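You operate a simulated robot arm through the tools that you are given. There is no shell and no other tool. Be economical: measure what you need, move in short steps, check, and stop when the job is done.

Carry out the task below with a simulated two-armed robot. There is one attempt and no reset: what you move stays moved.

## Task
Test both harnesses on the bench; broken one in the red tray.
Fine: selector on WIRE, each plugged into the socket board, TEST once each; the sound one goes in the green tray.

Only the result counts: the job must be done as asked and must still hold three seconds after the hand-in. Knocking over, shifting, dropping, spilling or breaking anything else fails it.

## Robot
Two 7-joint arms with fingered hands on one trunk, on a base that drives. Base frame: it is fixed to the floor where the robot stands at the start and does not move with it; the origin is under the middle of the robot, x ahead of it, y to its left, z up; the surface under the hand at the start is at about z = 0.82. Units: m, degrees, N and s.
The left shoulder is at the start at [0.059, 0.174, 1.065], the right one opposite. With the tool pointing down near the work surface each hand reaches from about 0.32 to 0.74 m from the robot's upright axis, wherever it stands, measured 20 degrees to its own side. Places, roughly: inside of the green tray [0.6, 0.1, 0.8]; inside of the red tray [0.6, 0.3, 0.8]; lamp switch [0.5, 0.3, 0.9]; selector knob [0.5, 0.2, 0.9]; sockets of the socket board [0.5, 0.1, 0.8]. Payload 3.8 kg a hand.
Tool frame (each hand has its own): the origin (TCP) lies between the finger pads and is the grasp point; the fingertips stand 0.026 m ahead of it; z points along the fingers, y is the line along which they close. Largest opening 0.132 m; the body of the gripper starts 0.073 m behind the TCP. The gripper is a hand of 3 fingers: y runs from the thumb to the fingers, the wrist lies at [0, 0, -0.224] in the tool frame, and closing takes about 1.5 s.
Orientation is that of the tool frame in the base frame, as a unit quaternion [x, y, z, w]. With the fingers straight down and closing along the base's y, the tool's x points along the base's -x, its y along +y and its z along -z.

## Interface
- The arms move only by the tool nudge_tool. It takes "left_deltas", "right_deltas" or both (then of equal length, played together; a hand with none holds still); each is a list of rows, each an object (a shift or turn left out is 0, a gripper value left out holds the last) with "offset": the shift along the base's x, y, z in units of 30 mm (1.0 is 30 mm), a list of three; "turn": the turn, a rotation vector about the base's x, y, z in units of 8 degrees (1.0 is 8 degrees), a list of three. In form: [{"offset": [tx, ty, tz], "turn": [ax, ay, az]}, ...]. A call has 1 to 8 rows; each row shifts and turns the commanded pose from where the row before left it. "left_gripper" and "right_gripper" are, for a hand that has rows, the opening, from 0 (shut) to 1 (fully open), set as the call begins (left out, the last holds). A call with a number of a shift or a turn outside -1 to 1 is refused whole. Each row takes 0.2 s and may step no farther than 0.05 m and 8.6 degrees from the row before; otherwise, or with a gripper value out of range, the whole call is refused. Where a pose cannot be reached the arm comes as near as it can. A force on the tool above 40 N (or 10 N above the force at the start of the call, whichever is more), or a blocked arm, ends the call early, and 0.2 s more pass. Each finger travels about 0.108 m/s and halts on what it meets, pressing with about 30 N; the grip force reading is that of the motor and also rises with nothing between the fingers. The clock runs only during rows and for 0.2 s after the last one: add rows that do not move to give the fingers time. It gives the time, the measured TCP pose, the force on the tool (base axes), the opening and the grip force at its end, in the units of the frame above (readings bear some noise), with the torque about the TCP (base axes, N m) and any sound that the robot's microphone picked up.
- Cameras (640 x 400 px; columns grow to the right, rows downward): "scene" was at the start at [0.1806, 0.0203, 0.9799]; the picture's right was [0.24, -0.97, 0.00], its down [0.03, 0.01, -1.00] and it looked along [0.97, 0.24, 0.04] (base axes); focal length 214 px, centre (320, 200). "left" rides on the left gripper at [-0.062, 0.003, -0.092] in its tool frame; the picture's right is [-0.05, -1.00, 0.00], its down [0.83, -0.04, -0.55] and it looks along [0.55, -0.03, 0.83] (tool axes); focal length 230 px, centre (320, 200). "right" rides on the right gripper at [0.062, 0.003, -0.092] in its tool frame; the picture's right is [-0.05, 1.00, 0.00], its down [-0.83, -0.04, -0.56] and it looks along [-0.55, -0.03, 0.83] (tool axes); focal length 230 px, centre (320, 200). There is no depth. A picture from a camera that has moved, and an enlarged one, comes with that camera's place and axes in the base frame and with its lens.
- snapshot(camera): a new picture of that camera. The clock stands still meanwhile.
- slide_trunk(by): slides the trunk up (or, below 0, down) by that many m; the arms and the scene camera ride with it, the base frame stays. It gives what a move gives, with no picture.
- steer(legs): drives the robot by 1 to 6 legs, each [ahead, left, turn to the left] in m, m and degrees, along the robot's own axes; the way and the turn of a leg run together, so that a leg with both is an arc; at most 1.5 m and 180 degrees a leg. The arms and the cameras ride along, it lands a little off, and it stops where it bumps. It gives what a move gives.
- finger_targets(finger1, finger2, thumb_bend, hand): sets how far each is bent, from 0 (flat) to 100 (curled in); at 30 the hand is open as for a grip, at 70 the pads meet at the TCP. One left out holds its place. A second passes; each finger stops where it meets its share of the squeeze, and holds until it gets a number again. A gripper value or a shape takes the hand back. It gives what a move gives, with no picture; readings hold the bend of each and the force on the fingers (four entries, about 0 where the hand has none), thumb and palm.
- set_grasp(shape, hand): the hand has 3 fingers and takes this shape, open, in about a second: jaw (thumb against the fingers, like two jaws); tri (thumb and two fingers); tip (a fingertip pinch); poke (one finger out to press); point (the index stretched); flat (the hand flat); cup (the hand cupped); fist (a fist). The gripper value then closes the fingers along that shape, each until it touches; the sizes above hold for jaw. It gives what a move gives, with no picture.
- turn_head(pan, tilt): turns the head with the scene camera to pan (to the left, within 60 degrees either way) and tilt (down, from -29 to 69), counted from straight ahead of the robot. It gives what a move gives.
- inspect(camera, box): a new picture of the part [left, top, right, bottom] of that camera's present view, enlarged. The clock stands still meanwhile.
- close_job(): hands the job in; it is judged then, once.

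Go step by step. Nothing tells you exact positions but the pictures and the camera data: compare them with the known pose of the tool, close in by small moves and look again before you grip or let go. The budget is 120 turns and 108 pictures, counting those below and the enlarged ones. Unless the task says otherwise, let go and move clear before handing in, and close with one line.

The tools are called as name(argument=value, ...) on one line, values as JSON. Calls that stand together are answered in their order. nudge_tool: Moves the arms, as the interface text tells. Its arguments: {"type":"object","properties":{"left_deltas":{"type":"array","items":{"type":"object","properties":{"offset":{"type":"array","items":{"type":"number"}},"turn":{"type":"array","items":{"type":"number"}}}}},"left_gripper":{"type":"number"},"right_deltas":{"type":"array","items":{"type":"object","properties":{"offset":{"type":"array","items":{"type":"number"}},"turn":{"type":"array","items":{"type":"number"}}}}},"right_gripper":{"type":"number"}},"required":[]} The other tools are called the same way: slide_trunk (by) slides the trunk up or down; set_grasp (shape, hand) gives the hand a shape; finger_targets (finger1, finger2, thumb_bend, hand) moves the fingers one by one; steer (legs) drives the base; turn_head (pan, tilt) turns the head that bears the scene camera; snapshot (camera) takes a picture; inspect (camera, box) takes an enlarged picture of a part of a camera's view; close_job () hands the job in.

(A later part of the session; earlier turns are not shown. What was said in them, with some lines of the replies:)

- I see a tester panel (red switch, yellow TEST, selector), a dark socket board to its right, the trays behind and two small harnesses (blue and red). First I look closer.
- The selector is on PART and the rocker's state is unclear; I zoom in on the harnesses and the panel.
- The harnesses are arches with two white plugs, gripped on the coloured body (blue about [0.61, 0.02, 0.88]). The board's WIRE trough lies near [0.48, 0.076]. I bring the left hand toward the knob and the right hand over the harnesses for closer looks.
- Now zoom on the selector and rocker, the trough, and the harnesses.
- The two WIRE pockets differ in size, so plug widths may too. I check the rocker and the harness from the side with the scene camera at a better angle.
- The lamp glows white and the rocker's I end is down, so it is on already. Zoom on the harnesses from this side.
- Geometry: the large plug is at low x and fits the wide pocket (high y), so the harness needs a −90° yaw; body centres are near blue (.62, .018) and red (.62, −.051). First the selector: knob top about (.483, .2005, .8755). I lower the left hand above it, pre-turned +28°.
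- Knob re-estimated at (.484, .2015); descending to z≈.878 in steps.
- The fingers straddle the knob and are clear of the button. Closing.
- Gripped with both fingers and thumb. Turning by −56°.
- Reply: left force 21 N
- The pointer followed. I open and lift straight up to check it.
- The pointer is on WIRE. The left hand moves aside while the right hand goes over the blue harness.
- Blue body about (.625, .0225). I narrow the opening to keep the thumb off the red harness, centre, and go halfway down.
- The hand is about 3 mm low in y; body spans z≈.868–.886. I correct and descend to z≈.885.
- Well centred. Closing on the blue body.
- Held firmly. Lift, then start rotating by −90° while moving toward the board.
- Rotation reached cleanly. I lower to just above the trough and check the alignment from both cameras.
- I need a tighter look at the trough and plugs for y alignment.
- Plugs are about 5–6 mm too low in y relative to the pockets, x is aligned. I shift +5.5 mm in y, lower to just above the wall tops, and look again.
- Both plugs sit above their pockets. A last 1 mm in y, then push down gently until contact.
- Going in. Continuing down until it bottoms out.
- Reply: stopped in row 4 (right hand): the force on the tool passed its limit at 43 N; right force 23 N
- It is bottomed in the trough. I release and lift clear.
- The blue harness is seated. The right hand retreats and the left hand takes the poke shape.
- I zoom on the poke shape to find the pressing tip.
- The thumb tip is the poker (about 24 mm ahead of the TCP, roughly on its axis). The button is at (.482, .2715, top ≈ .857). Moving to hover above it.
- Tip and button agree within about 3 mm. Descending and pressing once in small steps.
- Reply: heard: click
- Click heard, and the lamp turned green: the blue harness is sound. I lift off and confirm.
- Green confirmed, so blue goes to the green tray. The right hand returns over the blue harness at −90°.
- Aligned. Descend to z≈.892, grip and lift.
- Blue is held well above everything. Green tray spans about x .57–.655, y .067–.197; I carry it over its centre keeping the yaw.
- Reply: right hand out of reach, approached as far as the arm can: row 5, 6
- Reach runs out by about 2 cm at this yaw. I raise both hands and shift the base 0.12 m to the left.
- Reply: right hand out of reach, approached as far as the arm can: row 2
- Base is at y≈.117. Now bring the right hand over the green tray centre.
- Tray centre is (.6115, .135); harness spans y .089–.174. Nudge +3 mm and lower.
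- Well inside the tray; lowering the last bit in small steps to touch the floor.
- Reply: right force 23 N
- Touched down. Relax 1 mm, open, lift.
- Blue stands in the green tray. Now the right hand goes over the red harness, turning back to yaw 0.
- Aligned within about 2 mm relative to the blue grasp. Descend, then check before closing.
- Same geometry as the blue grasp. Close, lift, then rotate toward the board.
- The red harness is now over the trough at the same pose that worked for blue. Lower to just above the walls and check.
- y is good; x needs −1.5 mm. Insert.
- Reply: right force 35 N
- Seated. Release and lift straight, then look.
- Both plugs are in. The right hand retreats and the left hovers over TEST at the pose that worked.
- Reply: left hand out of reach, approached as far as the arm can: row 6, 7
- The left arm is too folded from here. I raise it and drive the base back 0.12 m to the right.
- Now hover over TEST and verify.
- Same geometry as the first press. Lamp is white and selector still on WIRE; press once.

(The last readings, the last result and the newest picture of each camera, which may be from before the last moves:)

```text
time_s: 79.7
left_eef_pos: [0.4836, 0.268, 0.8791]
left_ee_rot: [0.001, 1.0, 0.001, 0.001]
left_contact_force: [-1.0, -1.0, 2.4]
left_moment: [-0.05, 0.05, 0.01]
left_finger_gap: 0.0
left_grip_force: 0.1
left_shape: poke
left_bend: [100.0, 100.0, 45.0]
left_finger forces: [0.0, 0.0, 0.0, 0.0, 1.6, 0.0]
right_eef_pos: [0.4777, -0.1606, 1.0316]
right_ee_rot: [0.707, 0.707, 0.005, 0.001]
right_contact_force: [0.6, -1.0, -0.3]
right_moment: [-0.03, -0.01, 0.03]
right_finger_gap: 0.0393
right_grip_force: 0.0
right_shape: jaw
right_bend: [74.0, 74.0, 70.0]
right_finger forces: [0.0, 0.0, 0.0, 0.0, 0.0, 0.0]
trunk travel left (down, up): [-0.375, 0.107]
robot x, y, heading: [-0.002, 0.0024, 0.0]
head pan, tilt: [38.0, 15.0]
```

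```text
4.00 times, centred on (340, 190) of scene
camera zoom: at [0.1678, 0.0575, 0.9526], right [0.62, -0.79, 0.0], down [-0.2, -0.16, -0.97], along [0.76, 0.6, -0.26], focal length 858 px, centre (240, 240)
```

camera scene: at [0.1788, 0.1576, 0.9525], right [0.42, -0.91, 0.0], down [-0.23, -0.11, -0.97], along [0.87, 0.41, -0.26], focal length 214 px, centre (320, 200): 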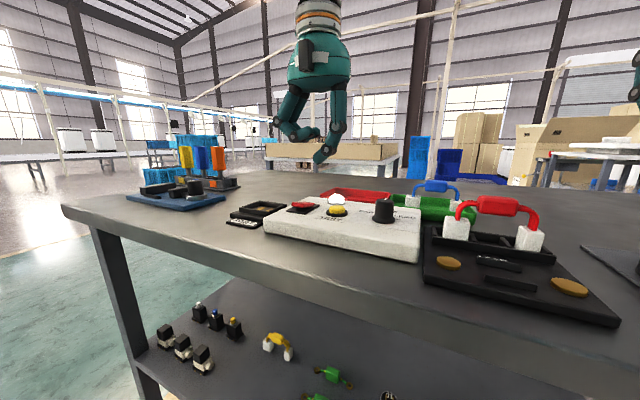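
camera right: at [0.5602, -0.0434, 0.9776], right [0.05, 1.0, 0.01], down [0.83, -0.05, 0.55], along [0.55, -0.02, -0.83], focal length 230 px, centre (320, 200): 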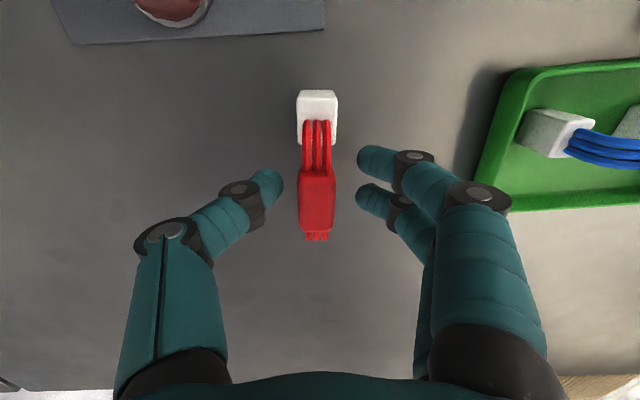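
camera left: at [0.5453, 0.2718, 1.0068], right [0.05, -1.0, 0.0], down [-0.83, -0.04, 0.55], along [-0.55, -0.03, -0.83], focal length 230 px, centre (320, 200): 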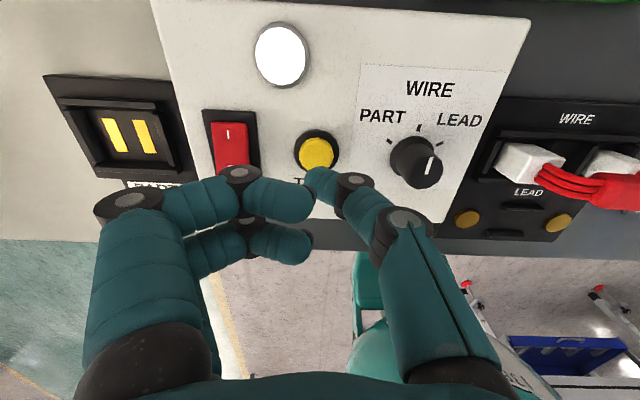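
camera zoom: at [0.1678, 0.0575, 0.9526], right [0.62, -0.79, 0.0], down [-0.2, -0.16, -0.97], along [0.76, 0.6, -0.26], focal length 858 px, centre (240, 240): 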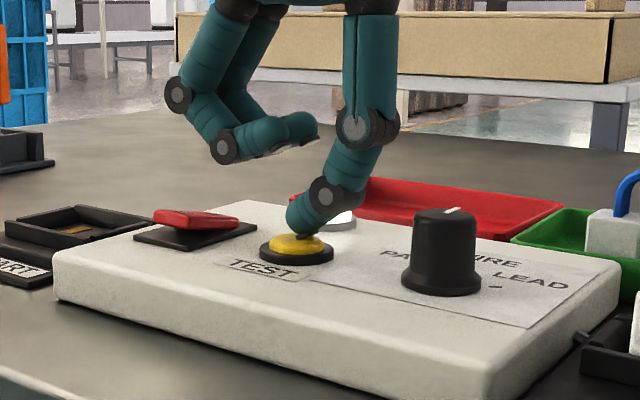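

No click yet—just short. A little further down.

nudge_tool(left_deltas=[{"offset": [0, 0, -0.04]}, {"offset": [0, 0, -0.04]}, {"offset": [0, 0, 0]}])

inspect(camera="scene", box=[260, 140, 420, 240])

```text
time_s: 80.5
left_eef_pos: [0.4839, 0.2682, 0.8777]
left_ee_rot: [0.002, 1.0, -0.001, 0.0]
left_contact_force: [0.3, -0.6, 3.7]
left_moment: [-0.03, -0.04, 0.02]
left_finger_gap: 0.0001
left_grip_force: 0.1
left_shape: poke
left_bend: [100.0, 100.0, 45.0]
left_finger forces: [0.0, 0.1, 0.0, 0.0, 3.9, 0.0]
right_eef_pos: [0.4776, -0.1606, 1.0315]
right_ee_rot: [0.706, 0.708, 0.005, 0.001]
right_contact_force: [0.6, 0.2, -0.3]
right_moment: [0.0, 0.0, -0.02]
right_finger_gap: 0.0389
right_grip_force: 0.0
right_shape: jaw
right_bend: [74.0, 74.0, 70.0]
right_finger forces: [0.1, 0.1, 0.0, 0.0, 0.0, 0.1]
trunk travel left (down, up): [-0.375, 0.107]
robot x, y, heading: [-0.0029, 0.0059, 0.2]
head pan, tilt: [38.0, 15.0]
heard: click
```

```text
4.00 times, centred on (340, 190) of scene
camera zoom: at [0.1678, 0.0574, 0.9526], right [0.62, -0.79, 0.0], down [-0.2, -0.16, -0.97], along [0.76, 0.6, -0.26], focal length 858 px, centre (240, 240)
```

zoom: 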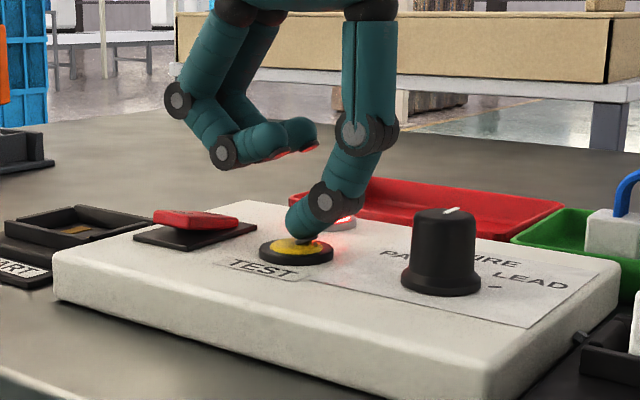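

Click and red lamp: the red harness is broken. I lift the left hand away and bring the right hand back over the red harness.

nudge_tool(left_deltas=[{"offset": [0, 0, 0.5]}, {"offset": [0, 0, 0.9]}, {"offset": [0, 0, 0.9]}, {"offset": [-0.3, 0.4, 0.9]}, {"offset": [-0.3, 0.4, 0.9]}, {"offset": [-0.3, 0.4, 0.9]}, {"offset": [-0.3, 0, 0.9]}, {"offset": [0, 0, 0.9]}], right_deltas=[{"offset": [0, 0, 0]}, {"offset": [0, 0, 0]}, {"offset": [0, 0, 0]}, {"offset": [0, 0.9, 0]}, {"offset": [0, 0.9, 0]}, {"offset": [0, 0.9, 0]}, {"offset": [0, 0.9, -0.2]}, {"offset": [0, 0.9, -0.2]}])

nudge_tool(right_deltas=[{"offset": [0, 0.9, -0.2]}, {"offset": [0, 0.9, -0.3]}, {"offset": [0, 0.9, -0.4]}, {"offset": [0, 0.9, -0.5]}, {"offset": [0, 0.05, -0.7]}, {"offset": [0, 0, -0.6]}, {"offset": [0, 0, 0]}])

snapshot(camera="right")

turn_head(pan=14, tilt=20)

inspect(camera="scene", box=[200, 95, 420, 225])

```text
time_s: 82.3
left_eef_pos: [0.4475, 0.3042, 1.0797]
left_ee_rot: [0.001, 1.0, 0.0, 0.001]
left_contact_force: [0.7, 1.7, 0.3]
left_moment: [0.01, -0.01, -0.02]
left_finger_gap: 0.0
left_grip_force: 0.1
left_shape: poke
left_bend: [100.0, 100.0, 45.0]
left_finger forces: [0.0, 0.1, 0.0, 0.1, 0.1, 0.0]
right_eef_pos: [0.4782, -0.0243, 1.0187]
right_ee_rot: [0.707, 0.707, 0.006, 0.001]
right_contact_force: [0.9, 0.1, 0.5]
right_moment: [-0.01, 0.01, -0.02]
right_finger_gap: 0.0392
right_grip_force: 0.1
right_shape: jaw
right_bend: [74.0, 74.0, 70.0]
right_finger forces: [0.0, 0.0, 0.0, 0.0, 0.0, 0.1]
trunk travel left (down, up): [-0.375, 0.107]
robot x, y, heading: [0.0, 0.0015, 0.1]
head pan, tilt: [38.0, 15.0]
```

```text
time_s: 83.9
left_eef_pos: [0.4467, 0.3047, 1.079]
left_ee_rot: [0.001, 1.0, 0.0, 0.0]
left_contact_force: [0.2, 0.2, 0.0]
left_moment: [0.0, 0.0, 0.01]
left_finger_gap: 0.0001
left_grip_force: 0.0
left_shape: poke
left_bend: [100.0, 100.0, 45.0]
left_finger forces: [0.1, 0.0, 0.0, 0.0, 0.0, 0.0]
right_eef_pos: [0.4787, 0.0858, 0.9386]
right_ee_rot: [0.706, 0.708, 0.005, 0.001]
right_contact_force: [-1.1, 0.2, 0.0]
right_moment: [0.0, 0.02, -0.01]
right_finger_gap: 0.0392
right_grip_force: 0.0
right_shape: jaw
right_bend: [74.0, 74.0, 70.0]
right_finger forces: [0.0, 0.0, 0.0, 0.0, 0.0, 0.0]
trunk travel left (down, up): [-0.375, 0.107]
robot x, y, heading: [-0.0024, 0.0015, 0.0]
head pan, tilt: [38.0, 15.0]
```

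```text
27 pictures are left
camera right: at [0.4805, 0.1466, 1.0302], right [1.0, -0.05, 0.01], down [-0.05, -0.83, 0.55], along [-0.02, -0.55, -0.83], focal length 230 px, centre (320, 200)
```

right: 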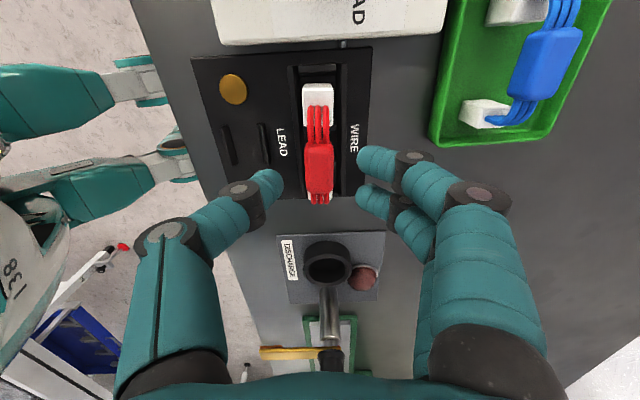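

```text
time_s: 84.8
left_eef_pos: [0.4467, 0.3055, 1.0798]
left_ee_rot: [0.001, 1.0, 0.0, 0.0]
left_contact_force: [0.1, 0.3, 0.3]
left_moment: [0.0, 0.0, 0.01]
left_finger_gap: 0.0
left_grip_force: 0.0
left_shape: poke
left_bend: [100.0, 100.0, 45.0]
left_finger forces: [0.0, 0.0, 0.0, 0.1, 0.0, 0.0]
right_eef_pos: [0.48, 0.0849, 0.9384]
right_ee_rot: [0.707, 0.707, 0.006, 0.001]
right_contact_force: [-0.1, -0.7, 0.6]
right_moment: [-0.02, 0.0, 0.01]
right_finger_gap: 0.0393
right_grip_force: 0.0
right_shape: jaw
right_bend: [74.0, 74.0, 70.0]
right_finger forces: [0.0, 0.0, 0.0, 0.0, 0.1, 0.1]
trunk travel left (down, up): [-0.375, 0.107]
robot x, y, heading: [0.0002, 0.0029, -0.1]
head pan, tilt: [14.0, 20.0]
```

```text
2.91 times, centred on (310, 160) of scene
camera zoom: at [0.1847, 0.0227, 0.9444], right [0.24, -0.97, 0.0], down [-0.33, -0.08, -0.94], along [0.91, 0.23, -0.34], focal length 624 px, centre (349, 316)
```

zoom: 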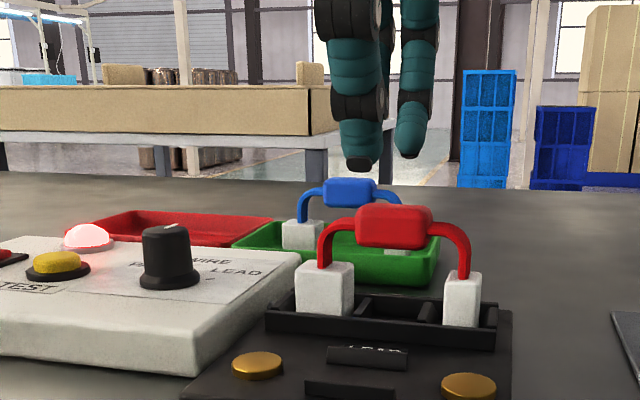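

The red lamp is confirmed and the pose matches the earlier pickup. Descend, grip, lift.

nudge_tool(right_deltas=[{"offset": [0, -0.05, -0.5]}, {"offset": [0, 0, -0.5]}, {"offset": [0, 0, -0.55]}, {"offset": [0, 0, 0]}])

nudge_tool(right_deltas=[{"offset": [0, 0, 0]}, {"offset": [0, 0, 0]}, {"offset": [0, 0, 0]}, {"offset": [0, 0, 0]}], right_gripper=0)

nudge_tool(right_deltas=[{"offset": [0, 0, 0.2]}, {"offset": [0, 0, 0.4]}, {"offset": [0, 0, 0.8]}, {"offset": [0, 0, 0.8]}, {"offset": [0, 0, 0.8]}, {"offset": [0, 0, 0.8]}, {"offset": [0, 0, 0.8]}])

snapshot(camera="scene")

```text
time_s: 85.8
left_eef_pos: [0.4477, 0.3033, 1.0806]
left_ee_rot: [0.001, 1.0, 0.0, 0.0]
left_contact_force: [0.0, 0.3, 0.1]
left_moment: [-0.01, 0.01, 0.01]
left_finger_gap: 0.0
left_grip_force: 0.1
left_shape: poke
left_bend: [100.0, 100.0, 45.0]
left_finger forces: [0.0, 0.0, 0.0, 0.0, 0.0, 0.1]
right_eef_pos: [0.4778, 0.0827, 0.8912]
right_ee_rot: [0.706, 0.708, 0.004, 0.002]
right_contact_force: [-0.6, 0.2, -0.3]
right_moment: [0.0, 0.03, 0.01]
right_finger_gap: 0.0392
right_grip_force: 0.0
right_shape: jaw
right_bend: [74.0, 74.0, 70.0]
right_finger forces: [0.0, 0.1, 0.0, 0.0, 0.0, 0.1]
trunk travel left (down, up): [-0.375, 0.107]
robot x, y, heading: [0.0013, 0.0002, 0.1]
head pan, tilt: [14.0, 20.0]
```

```text
time_s: 86.8
left_eef_pos: [0.4476, 0.3045, 1.0791]
left_ee_rot: [0.0, 1.0, 0.0, 0.0]
left_contact_force: [-0.3, -0.3, -0.3]
left_moment: [0.02, -0.01, 0.0]
left_finger_gap: 0.0
left_grip_force: 0.0
left_shape: poke
left_bend: [100.0, 100.0, 45.0]
left_finger forces: [0.0, 0.1, 0.0, 0.0, 0.0, 0.0]
right_eef_pos: [0.4785, 0.0828, 0.8924]
right_ee_rot: [0.707, 0.707, 0.005, 0.002]
right_contact_force: [0.8, 0.0, 0.3]
right_moment: [0.03, -0.04, 0.02]
right_finger_gap: 0.0144
right_grip_force: 29.8
right_shape: jaw
right_bend: [72.0, 72.0, 70.0]
right_finger forces: [13.5, 13.4, 0.0, 0.0, 26.7, 0.0]
trunk travel left (down, up): [-0.375, 0.107]
robot x, y, heading: [-0.0007, 0.0038, 0.2]
head pan, tilt: [14.0, 20.0]
```

```text
time_s: 88.4
left_eef_pos: [0.4457, 0.304, 1.08]
left_ee_rot: [0.001, 1.0, 0.0, 0.0]
left_contact_force: [0.6, 0.1, 0.3]
left_moment: [-0.02, -0.03, 0.0]
left_finger_gap: 0.0
left_grip_force: 0.0
left_shape: poke
left_bend: [100.0, 100.0, 45.0]
left_finger forces: [0.0, 0.0, 0.0, 0.0, 0.0, 0.0]
right_eef_pos: [0.4769, 0.0819, 1.0303]
right_ee_rot: [0.707, 0.708, 0.005, 0.001]
right_contact_force: [0.4, -0.5, -1.1]
right_moment: [0.0, -0.02, 0.0]
right_finger_gap: 0.0145
right_grip_force: 30.2
right_shape: jaw
right_bend: [72.0, 72.0, 70.0]
right_finger forces: [13.6, 13.4, 0.1, 0.0, 27.0, 0.0]
trunk travel left (down, up): [-0.375, 0.107]
robot x, y, heading: [0.0007, 0.0022, 0.3]
head pan, tilt: [14.0, 20.0]
```

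```text
25 pictures are left
camera scene: at [0.1845, 0.0227, 0.9444], right [0.24, -0.97, 0.0], down [-0.33, -0.08, -0.94], along [0.91, 0.23, -0.34], focal length 214 px, centre (320, 200)
```

scene: 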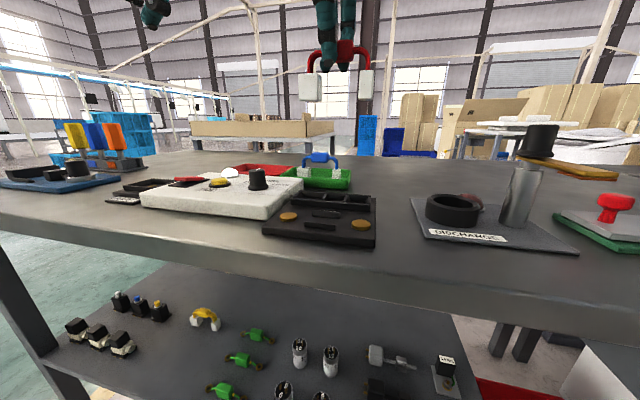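

Held high. Now strafe 0.25 m left so the right hand can reach the red tray.

steer(legs=[[0, 0.25, 0]])

snapshot(camera="right")

snapshot(camera="scene")

```text
time_s: 91.2
left_eef_pos: [0.4453, 0.5569, 1.0796]
left_ee_rot: [-0.002, 1.0, -0.001, 0.0]
left_contact_force: [0.0, 0.1, 0.2]
left_moment: [0.02, -0.01, -0.01]
left_finger_gap: 0.0
left_grip_force: 0.1
left_shape: poke
left_bend: [100.0, 100.0, 45.0]
left_finger forces: [0.0, 0.1, 0.1, 0.0, 0.0, 0.0]
right_eef_pos: [0.4768, 0.3346, 1.0295]
right_ee_rot: [0.705, 0.709, 0.005, 0.002]
right_contact_force: [0.2, -0.1, -0.6]
right_moment: [0.03, 0.0, 0.01]
right_finger_gap: 0.0145
right_grip_force: 29.6
right_shape: jaw
right_bend: [72.0, 72.0, 70.0]
right_finger forces: [13.7, 13.3, 0.0, 0.0, 27.0, 0.1]
trunk travel left (down, up): [-0.375, 0.107]
robot x, y, heading: [0.001, 0.2503, 0.6]
head pan, tilt: [14.0, 20.0]
```

```text
24 pictures are left
camera right: at [0.4781, 0.3964, 1.122], right [1.0, -0.05, 0.01], down [-0.04, -0.83, 0.55], along [-0.02, -0.55, -0.83], focal length 230 px, centre (320, 200)
```

right: 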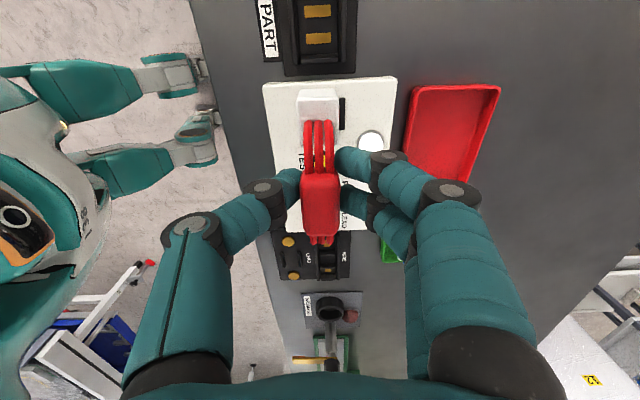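

```text
23 pictures are left
camera scene: at [0.1836, 0.2737, 0.9444], right [0.25, -0.97, 0.0], down [-0.33, -0.09, -0.94], along [0.91, 0.23, -0.34], focal length 214 px, centre (320, 200)
```

scene: 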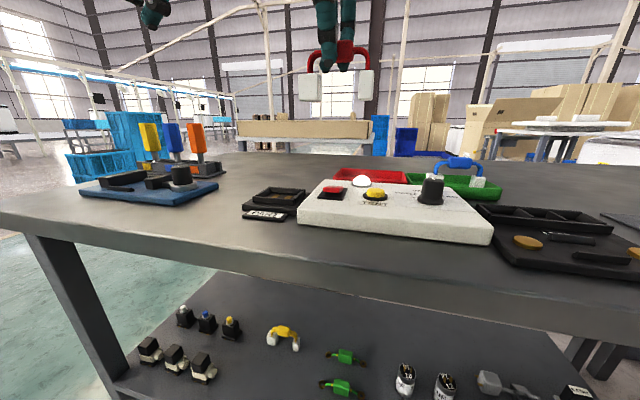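

The red tray spans about y .215–.345, x .57–.66. Move over its centre.

nudge_tool(right_deltas=[{"offset": [0.76, -0.28, 0]}, {"offset": [0.76, -0.28, 0]}, {"offset": [0.76, -0.28, 0]}, {"offset": [0.76, -0.28, 0]}, {"offset": [0.76, -0.28, -0.2]}, {"offset": [0.76, -0.28, -0.6]}, {"offset": [0, 0, -0.8]}, {"offset": [0, 0, 0]}])

snapshot(camera="right")

inspect(camera="scene", box=[260, 85, 460, 225])

```text
time_s: 93.0
left_eef_pos: [0.4444, 0.5561, 1.0788]
left_ee_rot: [-0.002, 1.0, 0.0, 0.0]
left_contact_force: [-0.5, 0.3, -0.3]
left_moment: [0.0, -0.03, 0.0]
left_finger_gap: 0.0
left_grip_force: 0.1
left_shape: poke
left_bend: [100.0, 100.0, 45.0]
left_finger forces: [0.1, 0.1, 0.0, 0.0, 0.0, 0.0]
right_eef_pos: [0.6129, 0.2863, 0.982]
right_ee_rot: [0.705, 0.709, 0.005, 0.002]
right_contact_force: [0.1, -0.1, -1.2]
right_moment: [-0.02, 0.0, 0.01]
right_finger_gap: 0.0146
right_grip_force: 29.4
right_shape: jaw
right_bend: [72.0, 72.0, 70.0]
right_finger forces: [13.5, 13.4, 0.0, 0.0, 27.0, 0.1]
trunk travel left (down, up): [-0.375, 0.107]
robot x, y, heading: [-0.0005, 0.2474, 0.5]
head pan, tilt: [14.0, 20.0]
```

```text
22 pictures are left
camera right: at [0.6149, 0.3471, 1.0739], right [1.0, -0.05, 0.01], down [-0.04, -0.83, 0.55], along [-0.02, -0.55, -0.83], focal length 230 px, centre (320, 200)
```

right: 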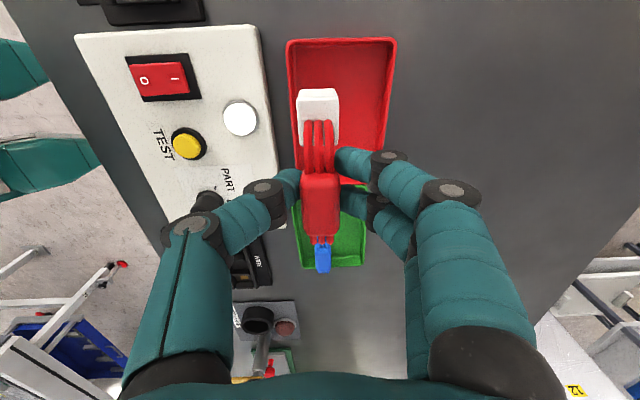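

```text
2.86 times, centred on (360, 155) of scene
camera zoom: at [0.1834, 0.2737, 0.9445], right [0.25, -0.97, 0.0], down [-0.33, -0.09, -0.94], along [0.91, 0.23, -0.34], focal length 613 px, centre (206, 329)
```

zoom: 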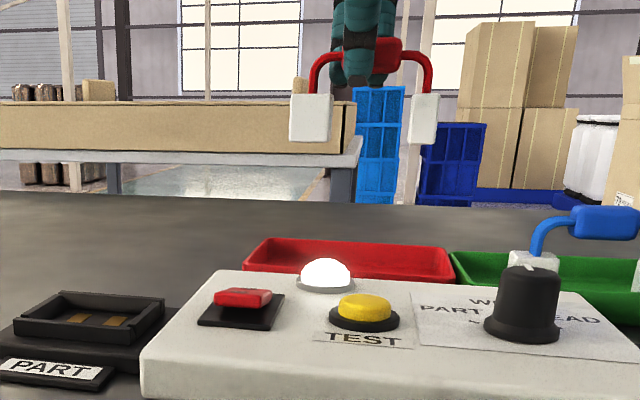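

Tray centre is about (.623, .281); y already fits. Shift +10 mm in x and lower.

nudge_tool(right_deltas=[{"offset": [0.33, 0, -0.5]}, {"offset": [0, 0, -0.7]}, {"offset": [0, 0, -0.8]}, {"offset": [0, 0, -0.8]}, {"offset": [0, 0, 0]}])

inspect(camera="scene", box=[290, 105, 430, 205])

snapshot(camera="right")

```text
time_s: 94.2
left_eef_pos: [0.4442, 0.5573, 1.0784]
left_ee_rot: [-0.001, 1.0, 0.0, 0.0]
left_contact_force: [-0.6, -0.2, -0.2]
left_moment: [0.02, 0.04, 0.01]
left_finger_gap: 0.0
left_grip_force: 0.0
left_shape: poke
left_bend: [100.0, 100.0, 45.0]
left_finger forces: [0.0, 0.1, 0.1, 0.0, 0.0, 0.0]
right_eef_pos: [0.6205, 0.2846, 0.8976]
right_ee_rot: [0.705, 0.71, 0.004, 0.001]
right_contact_force: [0.1, 0.6, -0.1]
right_moment: [0.02, -0.03, 0.02]
right_finger_gap: 0.0142
right_grip_force: 29.4
right_shape: jaw
right_bend: [72.0, 72.0, 70.0]
right_finger forces: [13.5, 13.4, 0.0, 0.0, 26.8, 0.1]
trunk travel left (down, up): [-0.375, 0.107]
robot x, y, heading: [-0.006, 0.2496, 0.1]
head pan, tilt: [14.0, 20.0]
```

```text
4.00 times, centred on (360, 155) of scene
camera zoom: at [0.1835, 0.2736, 0.9444], right [0.25, -0.97, 0.0], down [-0.33, -0.09, -0.94], along [0.91, 0.23, -0.34], focal length 858 px, centre (160, 380)
```

zoom: 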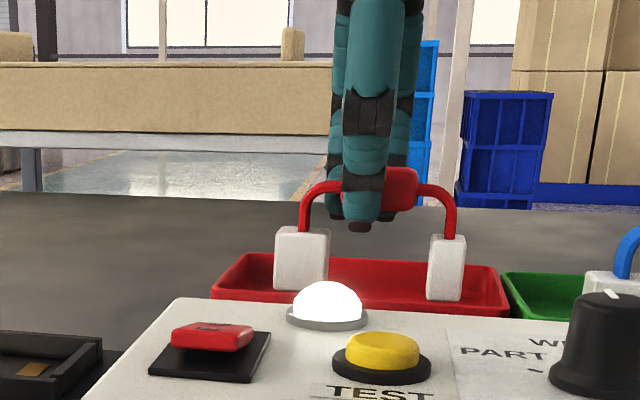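

```text
19 pictures are left
camera right: at [0.6223, 0.3457, 0.9898], right [1.0, -0.05, 0.01], down [-0.04, -0.83, 0.55], along [-0.02, -0.55, -0.84], focal length 230 px, centre (320, 200)
```

right: 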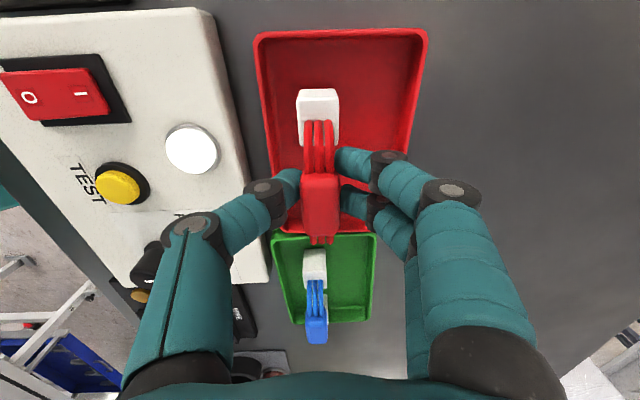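

Inside on all sides; a small centring shift, then touch down gently.

nudge_tool(right_deltas=[{"offset": [0.2, 0.1, 0]}, {"offset": [0, 0, -0.12]}, {"offset": [0, 0, -0.1]}, {"offset": [0, 0, -0.08]}, {"offset": [0, 0, -0.07]}, {"offset": [0, 0, 0]}])

nudge_tool(right_deltas=[{"offset": [0, 0, -0.06]}, {"offset": [0, 0, -0.06]}, {"offset": [0, 0, 0]}])

```text
time_s: 95.6
left_eef_pos: [0.4444, 0.5564, 1.0782]
left_ee_rot: [-0.002, 1.0, 0.0, 0.001]
left_contact_force: [0.6, 0.1, -0.1]
left_moment: [0.0, -0.03, -0.04]
left_finger_gap: 0.0002
left_grip_force: 0.0
left_shape: poke
left_bend: [100.0, 100.0, 45.0]
left_finger forces: [0.0, 0.0, 0.1, 0.1, 0.0, 0.0]
right_eef_pos: [0.6297, 0.287, 0.8875]
right_ee_rot: [0.705, 0.709, 0.005, 0.001]
right_contact_force: [-0.3, -0.1, -1.0]
right_moment: [0.02, -0.02, 0.02]
right_finger_gap: 0.0145
right_grip_force: 30.1
right_shape: jaw
right_bend: [72.0, 72.0, 70.0]
right_finger forces: [13.5, 13.4, 0.1, 0.1, 26.9, 0.0]
trunk travel left (down, up): [-0.375, 0.107]
robot x, y, heading: [-0.001, 0.2539, 0.4]
head pan, tilt: [14.0, 20.0]
```

```text
time_s: 96.4
left_eef_pos: [0.4442, 0.5562, 1.0799]
left_ee_rot: [-0.002, 1.0, 0.0, 0.001]
left_contact_force: [0.3, -0.4, -0.2]
left_moment: [0.01, 0.0, -0.01]
left_finger_gap: 0.0
left_grip_force: 0.0
left_shape: poke
left_bend: [100.0, 100.0, 45.0]
left_finger forces: [0.0, 0.0, 0.0, 0.0, 0.0, 0.0]
right_eef_pos: [0.6287, 0.2877, 0.8845]
right_ee_rot: [0.705, 0.709, 0.005, 0.002]
right_contact_force: [-0.1, -0.2, 7.4]
right_moment: [-0.02, -0.05, 0.02]
right_finger_gap: 0.0147
right_grip_force: 29.9
right_shape: jaw
right_bend: [72.0, 72.0, 70.0]
right_finger forces: [14.2, 14.3, 0.0, 0.0, 28.6, 0.0]
trunk travel left (down, up): [-0.375, 0.107]
robot x, y, heading: [-0.0019, 0.2501, 0.8]
head pan, tilt: [14.0, 20.0]
```

Contact (7 N). Open and lift clear.

nudge_tool(right_deltas=[{"offset": [0, 0, 0]}, {"offset": [0, 0, 0]}, {"offset": [0, 0, 0]}, {"offset": [0, 0, 0]}, {"offset": [0, 0, 0.4]}, {"offset": [0, 0, 0.9]}, {"offset": [0, 0, 0.9]}, {"offset": [0, 0, 0.9]}], right_gripper=0.3)

snapshot(camera="right")

snapshot(camera="scene")

```text
time_s: 98.2
left_eef_pos: [0.445, 0.5563, 1.0792]
left_ee_rot: [-0.001, 1.0, 0.0, 0.0]
left_contact_force: [-0.3, 0.1, 0.3]
left_moment: [0.0, 0.01, 0.01]
left_finger_gap: 0.0
left_grip_force: 0.0
left_shape: poke
left_bend: [100.0, 100.0, 45.0]
left_finger forces: [0.0, 0.0, 0.1, 0.0, 0.0, 0.1]
right_eef_pos: [0.6277, 0.289, 0.976]
right_ee_rot: [0.704, 0.71, 0.005, 0.001]
right_contact_force: [0.5, -0.1, -0.5]
right_moment: [-0.03, 0.01, 0.0]
right_finger_gap: 0.0395
right_grip_force: 0.1
right_shape: jaw
right_bend: [74.0, 74.0, 70.0]
right_finger forces: [0.1, 0.0, 0.1, 0.0, 0.1, 0.1]
trunk travel left (down, up): [-0.375, 0.107]
robot x, y, heading: [-0.0048, 0.251, 0.5]
head pan, tilt: [14.0, 20.0]
```

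```text
18 pictures are left
camera right: at [0.6294, 0.3493, 1.0684], right [1.0, -0.05, 0.01], down [-0.04, -0.83, 0.55], along [-0.02, -0.55, -0.83], focal length 230 px, centre (320, 200)
```

right: 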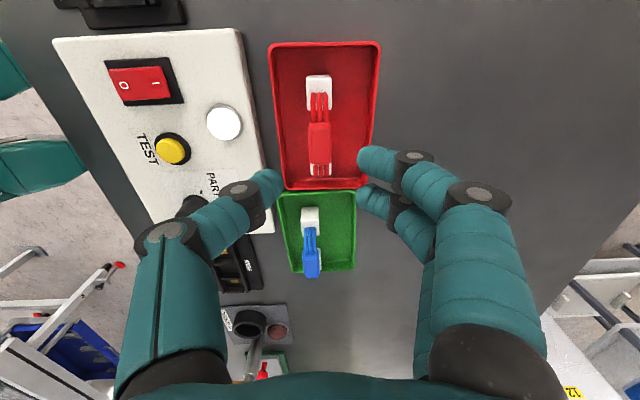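

```text
17 pictures are left
camera scene: at [0.1832, 0.2737, 0.9445], right [0.25, -0.97, 0.0], down [-0.33, -0.09, -0.94], along [0.91, 0.23, -0.34], focal length 214 px, centre (320, 200)
```

scene: 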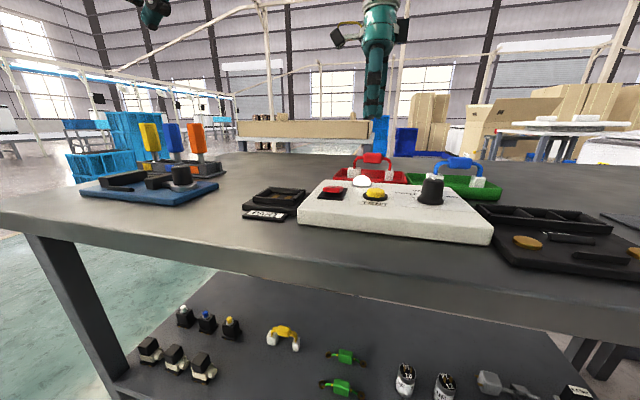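

Both harnesses stand in their trays: blue in green, red in red. Moving the right hand higher, then handing in.

nudge_tool(right_deltas=[{"offset": [-0.3, 0, 0.9]}, {"offset": [-0.5, 0, 0.9]}, {"offset": [-0.5, 0, 0.9]}, {"offset": [-0.5, 0, 0.5]}])

close_job()

```text
time_s: 99.2
left_eef_pos: [0.4448, 0.5562, 1.0799]
left_ee_rot: [0.0, 1.0, 0.0, 0.0]
left_contact_force: [0.3, -0.1, 0.6]
left_moment: [0.04, -0.01, 0.01]
left_finger_gap: 0.0001
left_grip_force: 0.1
left_shape: poke
left_bend: [100.0, 100.0, 45.0]
left_finger forces: [0.0, 0.0, 0.0, 0.0, 0.0, 0.0]
right_eef_pos: [0.575, 0.2868, 1.0714]
right_ee_rot: [0.705, 0.709, 0.005, 0.002]
right_contact_force: [-0.6, -0.8, -0.5]
right_moment: [0.0, 0.02, 0.03]
right_finger_gap: 0.0397
right_grip_force: 0.1
right_shape: jaw
right_bend: [74.0, 74.0, 70.0]
right_finger forces: [0.1, 0.1, 0.0, 0.0, 0.0, 0.0]
trunk travel left (down, up): [-0.375, 0.107]
robot x, y, heading: [-0.0002, 0.2503, 0.5]
head pan, tilt: [14.0, 20.0]
```

```text
The job is handed in.
```

With the selector on WIRE, I plugged in each harness and pressed TEST once: blue lit the lamp green and is in the green tray, red lit it red and is in the red tray.
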